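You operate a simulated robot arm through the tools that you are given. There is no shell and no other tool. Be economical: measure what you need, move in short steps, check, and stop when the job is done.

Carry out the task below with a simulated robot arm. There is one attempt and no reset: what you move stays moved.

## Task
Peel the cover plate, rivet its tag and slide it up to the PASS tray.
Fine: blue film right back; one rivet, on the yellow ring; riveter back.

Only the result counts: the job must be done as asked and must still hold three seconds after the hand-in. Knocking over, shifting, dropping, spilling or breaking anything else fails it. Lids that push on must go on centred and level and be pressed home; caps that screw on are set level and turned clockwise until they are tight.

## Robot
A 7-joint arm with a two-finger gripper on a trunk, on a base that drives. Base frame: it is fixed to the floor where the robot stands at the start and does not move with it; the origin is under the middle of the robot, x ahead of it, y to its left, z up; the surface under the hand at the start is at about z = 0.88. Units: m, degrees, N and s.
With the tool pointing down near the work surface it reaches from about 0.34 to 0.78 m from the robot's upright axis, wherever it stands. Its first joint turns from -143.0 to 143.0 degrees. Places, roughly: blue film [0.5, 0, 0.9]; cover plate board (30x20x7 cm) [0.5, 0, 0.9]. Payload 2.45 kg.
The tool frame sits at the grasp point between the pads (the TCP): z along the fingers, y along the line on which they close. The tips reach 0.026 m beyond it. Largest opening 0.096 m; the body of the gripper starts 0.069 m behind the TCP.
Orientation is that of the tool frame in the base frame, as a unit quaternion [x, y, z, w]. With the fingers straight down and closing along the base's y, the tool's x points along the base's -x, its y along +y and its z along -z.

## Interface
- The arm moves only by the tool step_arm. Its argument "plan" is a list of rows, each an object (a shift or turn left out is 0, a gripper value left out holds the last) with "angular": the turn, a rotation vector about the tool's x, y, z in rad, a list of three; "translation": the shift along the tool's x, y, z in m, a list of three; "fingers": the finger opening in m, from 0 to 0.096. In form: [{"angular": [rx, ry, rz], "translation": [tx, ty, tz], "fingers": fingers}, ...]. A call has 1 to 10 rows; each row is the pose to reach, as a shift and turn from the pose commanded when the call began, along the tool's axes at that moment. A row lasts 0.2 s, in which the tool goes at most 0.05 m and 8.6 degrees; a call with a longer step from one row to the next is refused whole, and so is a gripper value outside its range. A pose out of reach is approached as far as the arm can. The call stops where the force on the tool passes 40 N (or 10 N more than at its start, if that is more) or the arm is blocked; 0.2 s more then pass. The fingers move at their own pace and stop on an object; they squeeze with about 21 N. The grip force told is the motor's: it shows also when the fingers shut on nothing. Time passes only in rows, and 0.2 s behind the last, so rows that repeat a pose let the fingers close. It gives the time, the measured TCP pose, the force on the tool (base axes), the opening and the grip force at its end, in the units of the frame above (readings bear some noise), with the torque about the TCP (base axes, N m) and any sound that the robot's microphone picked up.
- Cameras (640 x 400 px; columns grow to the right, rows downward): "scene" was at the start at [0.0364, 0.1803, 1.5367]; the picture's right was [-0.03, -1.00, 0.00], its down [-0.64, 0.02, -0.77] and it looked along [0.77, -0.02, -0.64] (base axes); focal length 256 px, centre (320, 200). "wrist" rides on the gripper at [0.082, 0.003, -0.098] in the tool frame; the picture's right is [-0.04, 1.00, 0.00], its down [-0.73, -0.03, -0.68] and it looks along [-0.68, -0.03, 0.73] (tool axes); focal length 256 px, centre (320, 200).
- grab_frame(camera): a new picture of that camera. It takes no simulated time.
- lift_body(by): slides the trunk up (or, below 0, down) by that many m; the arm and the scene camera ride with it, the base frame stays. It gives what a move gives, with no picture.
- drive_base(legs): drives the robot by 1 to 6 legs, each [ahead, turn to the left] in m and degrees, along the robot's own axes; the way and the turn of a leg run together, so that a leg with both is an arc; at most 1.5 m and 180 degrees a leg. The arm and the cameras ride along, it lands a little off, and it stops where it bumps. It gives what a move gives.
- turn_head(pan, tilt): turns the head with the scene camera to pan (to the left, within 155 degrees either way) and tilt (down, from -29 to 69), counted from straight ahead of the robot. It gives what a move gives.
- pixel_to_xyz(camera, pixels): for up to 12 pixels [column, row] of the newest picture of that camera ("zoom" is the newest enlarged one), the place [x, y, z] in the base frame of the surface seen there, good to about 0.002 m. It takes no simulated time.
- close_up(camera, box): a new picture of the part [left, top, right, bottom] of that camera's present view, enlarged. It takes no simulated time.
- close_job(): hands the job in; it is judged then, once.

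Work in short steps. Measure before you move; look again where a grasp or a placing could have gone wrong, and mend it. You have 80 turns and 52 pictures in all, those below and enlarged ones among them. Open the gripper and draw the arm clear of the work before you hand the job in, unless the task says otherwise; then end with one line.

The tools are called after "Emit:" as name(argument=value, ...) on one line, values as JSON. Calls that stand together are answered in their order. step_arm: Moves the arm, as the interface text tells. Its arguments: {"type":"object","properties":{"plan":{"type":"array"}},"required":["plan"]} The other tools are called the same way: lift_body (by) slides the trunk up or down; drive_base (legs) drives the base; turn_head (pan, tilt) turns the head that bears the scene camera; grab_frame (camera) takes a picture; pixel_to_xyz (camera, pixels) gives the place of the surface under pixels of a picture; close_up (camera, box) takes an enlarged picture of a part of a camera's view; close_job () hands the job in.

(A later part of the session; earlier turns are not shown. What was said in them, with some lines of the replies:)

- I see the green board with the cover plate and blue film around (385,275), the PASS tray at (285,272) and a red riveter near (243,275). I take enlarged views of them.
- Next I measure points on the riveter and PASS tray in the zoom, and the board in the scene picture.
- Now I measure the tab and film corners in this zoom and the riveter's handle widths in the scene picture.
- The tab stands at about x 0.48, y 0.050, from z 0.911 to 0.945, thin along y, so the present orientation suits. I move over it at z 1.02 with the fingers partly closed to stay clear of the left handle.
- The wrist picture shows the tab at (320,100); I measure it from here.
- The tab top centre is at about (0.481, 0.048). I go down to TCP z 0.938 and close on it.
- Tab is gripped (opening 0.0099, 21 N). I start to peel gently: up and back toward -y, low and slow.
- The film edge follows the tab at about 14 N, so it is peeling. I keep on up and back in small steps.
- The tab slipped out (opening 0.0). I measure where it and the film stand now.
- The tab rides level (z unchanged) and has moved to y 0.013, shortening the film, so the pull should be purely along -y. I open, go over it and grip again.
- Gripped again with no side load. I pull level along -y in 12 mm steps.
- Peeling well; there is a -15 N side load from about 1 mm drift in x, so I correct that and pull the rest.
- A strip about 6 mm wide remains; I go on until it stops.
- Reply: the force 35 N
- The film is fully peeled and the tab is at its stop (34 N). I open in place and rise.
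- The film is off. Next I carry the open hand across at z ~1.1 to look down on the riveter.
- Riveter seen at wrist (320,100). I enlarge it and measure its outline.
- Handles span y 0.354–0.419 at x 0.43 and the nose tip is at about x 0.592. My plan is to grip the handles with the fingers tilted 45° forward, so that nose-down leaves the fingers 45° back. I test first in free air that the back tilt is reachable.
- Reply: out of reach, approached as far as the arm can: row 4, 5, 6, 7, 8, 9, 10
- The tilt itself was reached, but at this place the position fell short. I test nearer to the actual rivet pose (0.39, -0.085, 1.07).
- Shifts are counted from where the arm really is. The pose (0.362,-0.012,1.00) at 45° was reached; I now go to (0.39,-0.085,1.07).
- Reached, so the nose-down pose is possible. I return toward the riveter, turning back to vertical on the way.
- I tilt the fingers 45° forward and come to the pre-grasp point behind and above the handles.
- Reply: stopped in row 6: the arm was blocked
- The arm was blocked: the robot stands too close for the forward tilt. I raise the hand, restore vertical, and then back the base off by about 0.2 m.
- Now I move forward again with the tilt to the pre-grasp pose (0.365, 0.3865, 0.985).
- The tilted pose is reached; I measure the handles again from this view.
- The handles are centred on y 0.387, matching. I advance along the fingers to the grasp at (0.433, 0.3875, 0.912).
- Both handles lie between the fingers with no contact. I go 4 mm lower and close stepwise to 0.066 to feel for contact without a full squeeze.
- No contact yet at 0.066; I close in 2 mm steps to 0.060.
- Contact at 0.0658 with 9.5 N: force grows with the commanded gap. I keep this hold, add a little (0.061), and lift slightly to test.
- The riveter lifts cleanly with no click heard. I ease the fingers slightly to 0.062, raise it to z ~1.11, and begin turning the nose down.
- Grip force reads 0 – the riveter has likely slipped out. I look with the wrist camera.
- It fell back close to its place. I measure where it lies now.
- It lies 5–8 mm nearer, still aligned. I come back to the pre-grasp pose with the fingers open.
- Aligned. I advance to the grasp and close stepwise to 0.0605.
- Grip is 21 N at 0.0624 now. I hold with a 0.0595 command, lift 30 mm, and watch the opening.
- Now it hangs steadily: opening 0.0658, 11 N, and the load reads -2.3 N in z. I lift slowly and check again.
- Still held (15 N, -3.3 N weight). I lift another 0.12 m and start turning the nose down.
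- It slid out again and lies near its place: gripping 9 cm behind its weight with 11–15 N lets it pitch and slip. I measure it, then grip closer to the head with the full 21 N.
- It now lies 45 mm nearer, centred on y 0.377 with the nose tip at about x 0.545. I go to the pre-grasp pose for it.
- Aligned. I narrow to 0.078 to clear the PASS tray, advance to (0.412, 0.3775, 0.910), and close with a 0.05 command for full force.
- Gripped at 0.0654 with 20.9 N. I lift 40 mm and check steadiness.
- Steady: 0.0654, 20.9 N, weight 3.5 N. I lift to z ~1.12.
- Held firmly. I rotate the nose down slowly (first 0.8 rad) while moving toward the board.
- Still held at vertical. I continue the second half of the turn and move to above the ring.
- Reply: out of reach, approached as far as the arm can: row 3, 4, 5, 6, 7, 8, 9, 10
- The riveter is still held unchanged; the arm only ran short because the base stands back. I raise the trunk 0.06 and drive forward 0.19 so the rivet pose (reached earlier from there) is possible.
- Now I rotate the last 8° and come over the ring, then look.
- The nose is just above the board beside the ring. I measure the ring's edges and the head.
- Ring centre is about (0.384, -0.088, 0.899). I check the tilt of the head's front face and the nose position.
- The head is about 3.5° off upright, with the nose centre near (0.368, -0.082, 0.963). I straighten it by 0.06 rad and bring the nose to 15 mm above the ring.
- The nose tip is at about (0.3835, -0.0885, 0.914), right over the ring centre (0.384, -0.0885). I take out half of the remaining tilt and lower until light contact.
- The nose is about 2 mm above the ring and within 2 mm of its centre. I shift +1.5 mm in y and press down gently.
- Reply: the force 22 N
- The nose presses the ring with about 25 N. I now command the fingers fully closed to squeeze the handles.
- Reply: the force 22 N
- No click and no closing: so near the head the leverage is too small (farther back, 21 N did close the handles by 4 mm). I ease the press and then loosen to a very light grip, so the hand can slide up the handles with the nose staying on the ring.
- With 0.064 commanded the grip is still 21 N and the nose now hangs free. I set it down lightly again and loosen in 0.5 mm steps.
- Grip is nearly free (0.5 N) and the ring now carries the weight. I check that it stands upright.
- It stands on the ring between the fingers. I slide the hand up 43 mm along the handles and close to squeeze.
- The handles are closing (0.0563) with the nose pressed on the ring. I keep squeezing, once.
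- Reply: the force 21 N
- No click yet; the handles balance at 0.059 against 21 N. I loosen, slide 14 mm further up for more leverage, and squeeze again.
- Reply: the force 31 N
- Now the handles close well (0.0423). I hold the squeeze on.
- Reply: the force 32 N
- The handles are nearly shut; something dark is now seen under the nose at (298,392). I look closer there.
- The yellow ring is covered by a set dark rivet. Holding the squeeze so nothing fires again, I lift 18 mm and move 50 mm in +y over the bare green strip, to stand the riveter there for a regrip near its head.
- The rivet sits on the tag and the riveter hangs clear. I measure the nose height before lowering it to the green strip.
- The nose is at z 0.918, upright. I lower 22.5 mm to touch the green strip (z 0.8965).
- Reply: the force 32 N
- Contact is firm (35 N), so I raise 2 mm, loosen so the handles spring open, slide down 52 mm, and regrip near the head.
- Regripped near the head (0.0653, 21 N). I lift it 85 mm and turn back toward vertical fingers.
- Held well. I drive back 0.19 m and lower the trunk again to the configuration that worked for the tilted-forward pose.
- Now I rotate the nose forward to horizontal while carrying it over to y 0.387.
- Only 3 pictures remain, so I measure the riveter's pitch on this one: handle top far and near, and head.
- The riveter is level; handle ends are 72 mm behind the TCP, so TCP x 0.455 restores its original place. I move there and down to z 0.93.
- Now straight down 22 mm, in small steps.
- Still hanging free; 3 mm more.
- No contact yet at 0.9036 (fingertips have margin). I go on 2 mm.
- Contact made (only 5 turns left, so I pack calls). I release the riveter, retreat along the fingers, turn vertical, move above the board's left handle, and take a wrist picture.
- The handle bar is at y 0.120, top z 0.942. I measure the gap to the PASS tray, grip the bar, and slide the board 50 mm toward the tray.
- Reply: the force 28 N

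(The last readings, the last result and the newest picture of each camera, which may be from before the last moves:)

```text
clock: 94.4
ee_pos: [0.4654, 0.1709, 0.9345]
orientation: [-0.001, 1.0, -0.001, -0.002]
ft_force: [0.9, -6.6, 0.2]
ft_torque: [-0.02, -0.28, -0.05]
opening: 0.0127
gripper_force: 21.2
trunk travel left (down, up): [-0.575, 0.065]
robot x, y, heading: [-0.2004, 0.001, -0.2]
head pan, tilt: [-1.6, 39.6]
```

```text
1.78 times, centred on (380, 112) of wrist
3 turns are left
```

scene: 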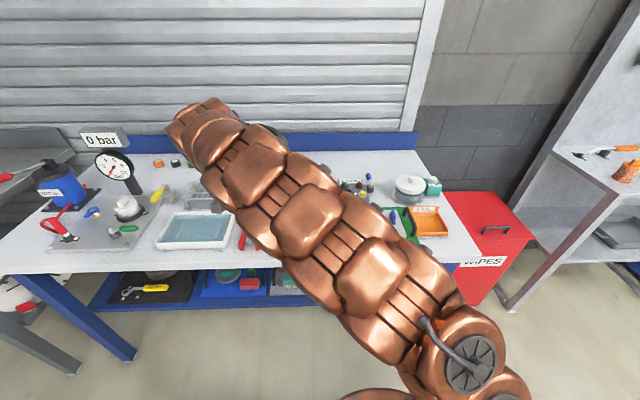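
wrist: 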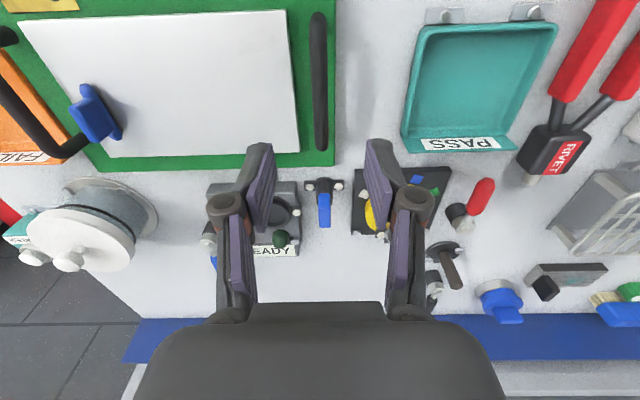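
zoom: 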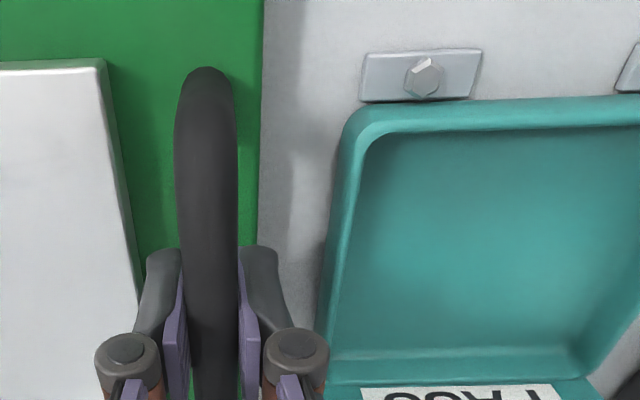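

The board follows cleanly (7 N drag) and about 23 mm of gap is left. I measure both edges and slide 20 mm more.

Emit:
pixel_to_xyz(camera="zoom", pixels=[[250, 150], [256, 150], [260, 150], [264, 150], [258, 60], [262, 60], [328, 200], [334, 200], [322, 300], [342, 130], [254, 220], [259, 220]])

Emit:
step_arm(plan=[{"translation": [0, 0.004, 0]}, {"translation": [0, 0.008, 0]}, {"translation": [0, 0.012, 0]}, {"translation": [0, 0.016, 0]}, {"translation": [0, 0.019, 0]}, {"translation": [0, 0.0205, 0]}, {"translation": [0, 0.0205, 0]}])

Emit:
close_up(camera="wrist", box=[300, 0, 460, 130])

```text
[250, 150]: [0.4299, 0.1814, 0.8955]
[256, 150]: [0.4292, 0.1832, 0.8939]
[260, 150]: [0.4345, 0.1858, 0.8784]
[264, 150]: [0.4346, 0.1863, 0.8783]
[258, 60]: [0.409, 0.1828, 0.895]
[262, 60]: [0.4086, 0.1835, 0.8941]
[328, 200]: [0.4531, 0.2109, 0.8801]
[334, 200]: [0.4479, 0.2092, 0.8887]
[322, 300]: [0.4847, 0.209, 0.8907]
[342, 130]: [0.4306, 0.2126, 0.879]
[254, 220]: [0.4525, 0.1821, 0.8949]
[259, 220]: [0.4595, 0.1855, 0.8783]
```

```text
clock: 96.0
ee_pos: [0.467, 0.1882, 0.9341]
orientation: [0.0, 1.0, 0.0, -0.001]
ft_force: [0.4, -17.9, 1.1]
ft_torque: [-0.01, 0.16, -0.1]
opening: 0.0126
gripper_force: 21.0
trunk travel left (down, up): [-0.575, 0.065]
robot x, y, heading: [-0.2029, 0.0009, -0.3]
head pan, tilt: [-1.6, 39.6]
```

```text
3.08 times, centred on (380, 65) of wrist
2 turns are left
```

zoom: 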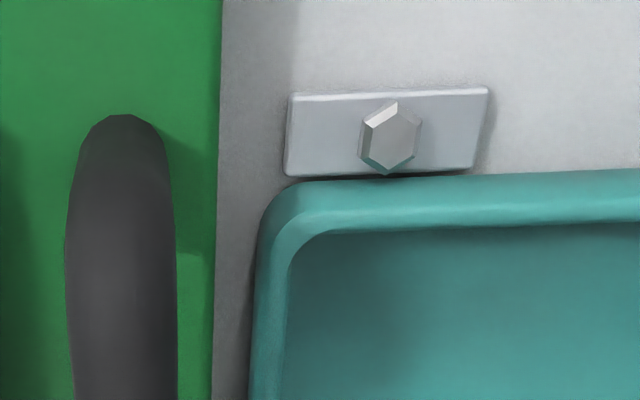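

About 7 mm of gap remains by the edge readings (board 0.202, tray 0.2095). I slide the last bit gently to meet the tray, then open, rise and draw clear.

Emit:
step_arm(plan=[{"translation": [0, 0.002, 0]}, {"translation": [0, 0.004, 0]}, {"translation": [0, 0.0055, 0]}, {"translation": [0, 0.0068, 0]}, {"translation": [0, 0.0068, 0]}, {"translation": [0, 0.0068, 0]}])

Emit:
step_arm(plan=[{"fingers": 0.03}, {"fingers": 0.03}, {"fingers": 0.03}, {"translation": [0, 0, -0.03]}, {"translation": [0, 0, -0.07]}, {"translation": [0, 0, -0.11]}, {"translation": [0, 0, -0.15]}, {"translation": [0.04, 0, -0.17]}, {"translation": [0.08, 0, -0.18]}, {"translation": [0.08, 0, -0.18]}])

```text
clock: 97.4
ee_pos: [0.4653, 0.1937, 0.934]
orientation: [0.0, 1.0, 0.0, -0.002]
ft_force: [-1.5, -16.8, 0.9]
ft_torque: [-0.03, 0.07, -0.04]
opening: 0.0126
gripper_force: 21.0
trunk travel left (down, up): [-0.575, 0.065]
robot x, y, heading: [-0.1984, -0.0028, -0.4]
head pan, tilt: [-1.6, 39.6]
```

```text
clock: 99.6
ee_pos: [0.3865, 0.1978, 1.1157]
orientation: [-0.001, 1.0, -0.002, -0.001]
ft_force: [0.7, 0.1, 0.4]
ft_torque: [0.03, 0.0, -0.03]
opening: 0.0303
gripper_force: 0.2
trunk travel left (down, up): [-0.575, 0.065]
robot x, y, heading: [-0.1994, 0.0021, -0.4]
head pan, tilt: [-1.6, 39.6]
1 turns are left
```

By my edge measurements the board is within about 2 mm of the PASS tray, and the arm is open and clear. I hand in.

Emit:
close_job()

```text
The job is handed in.
```

I've handed the job in. The film is peeled right back, one rivet is set on the ring, the riveter is back in its place, and the board is slid up to the PASS tray. By my edge readings a gap of about 2 mm may remain there. I had no pictures left to confirm that gap or the riveter's final position. The riveter also slipped from the gripper twice early on and landed close to its place both times.
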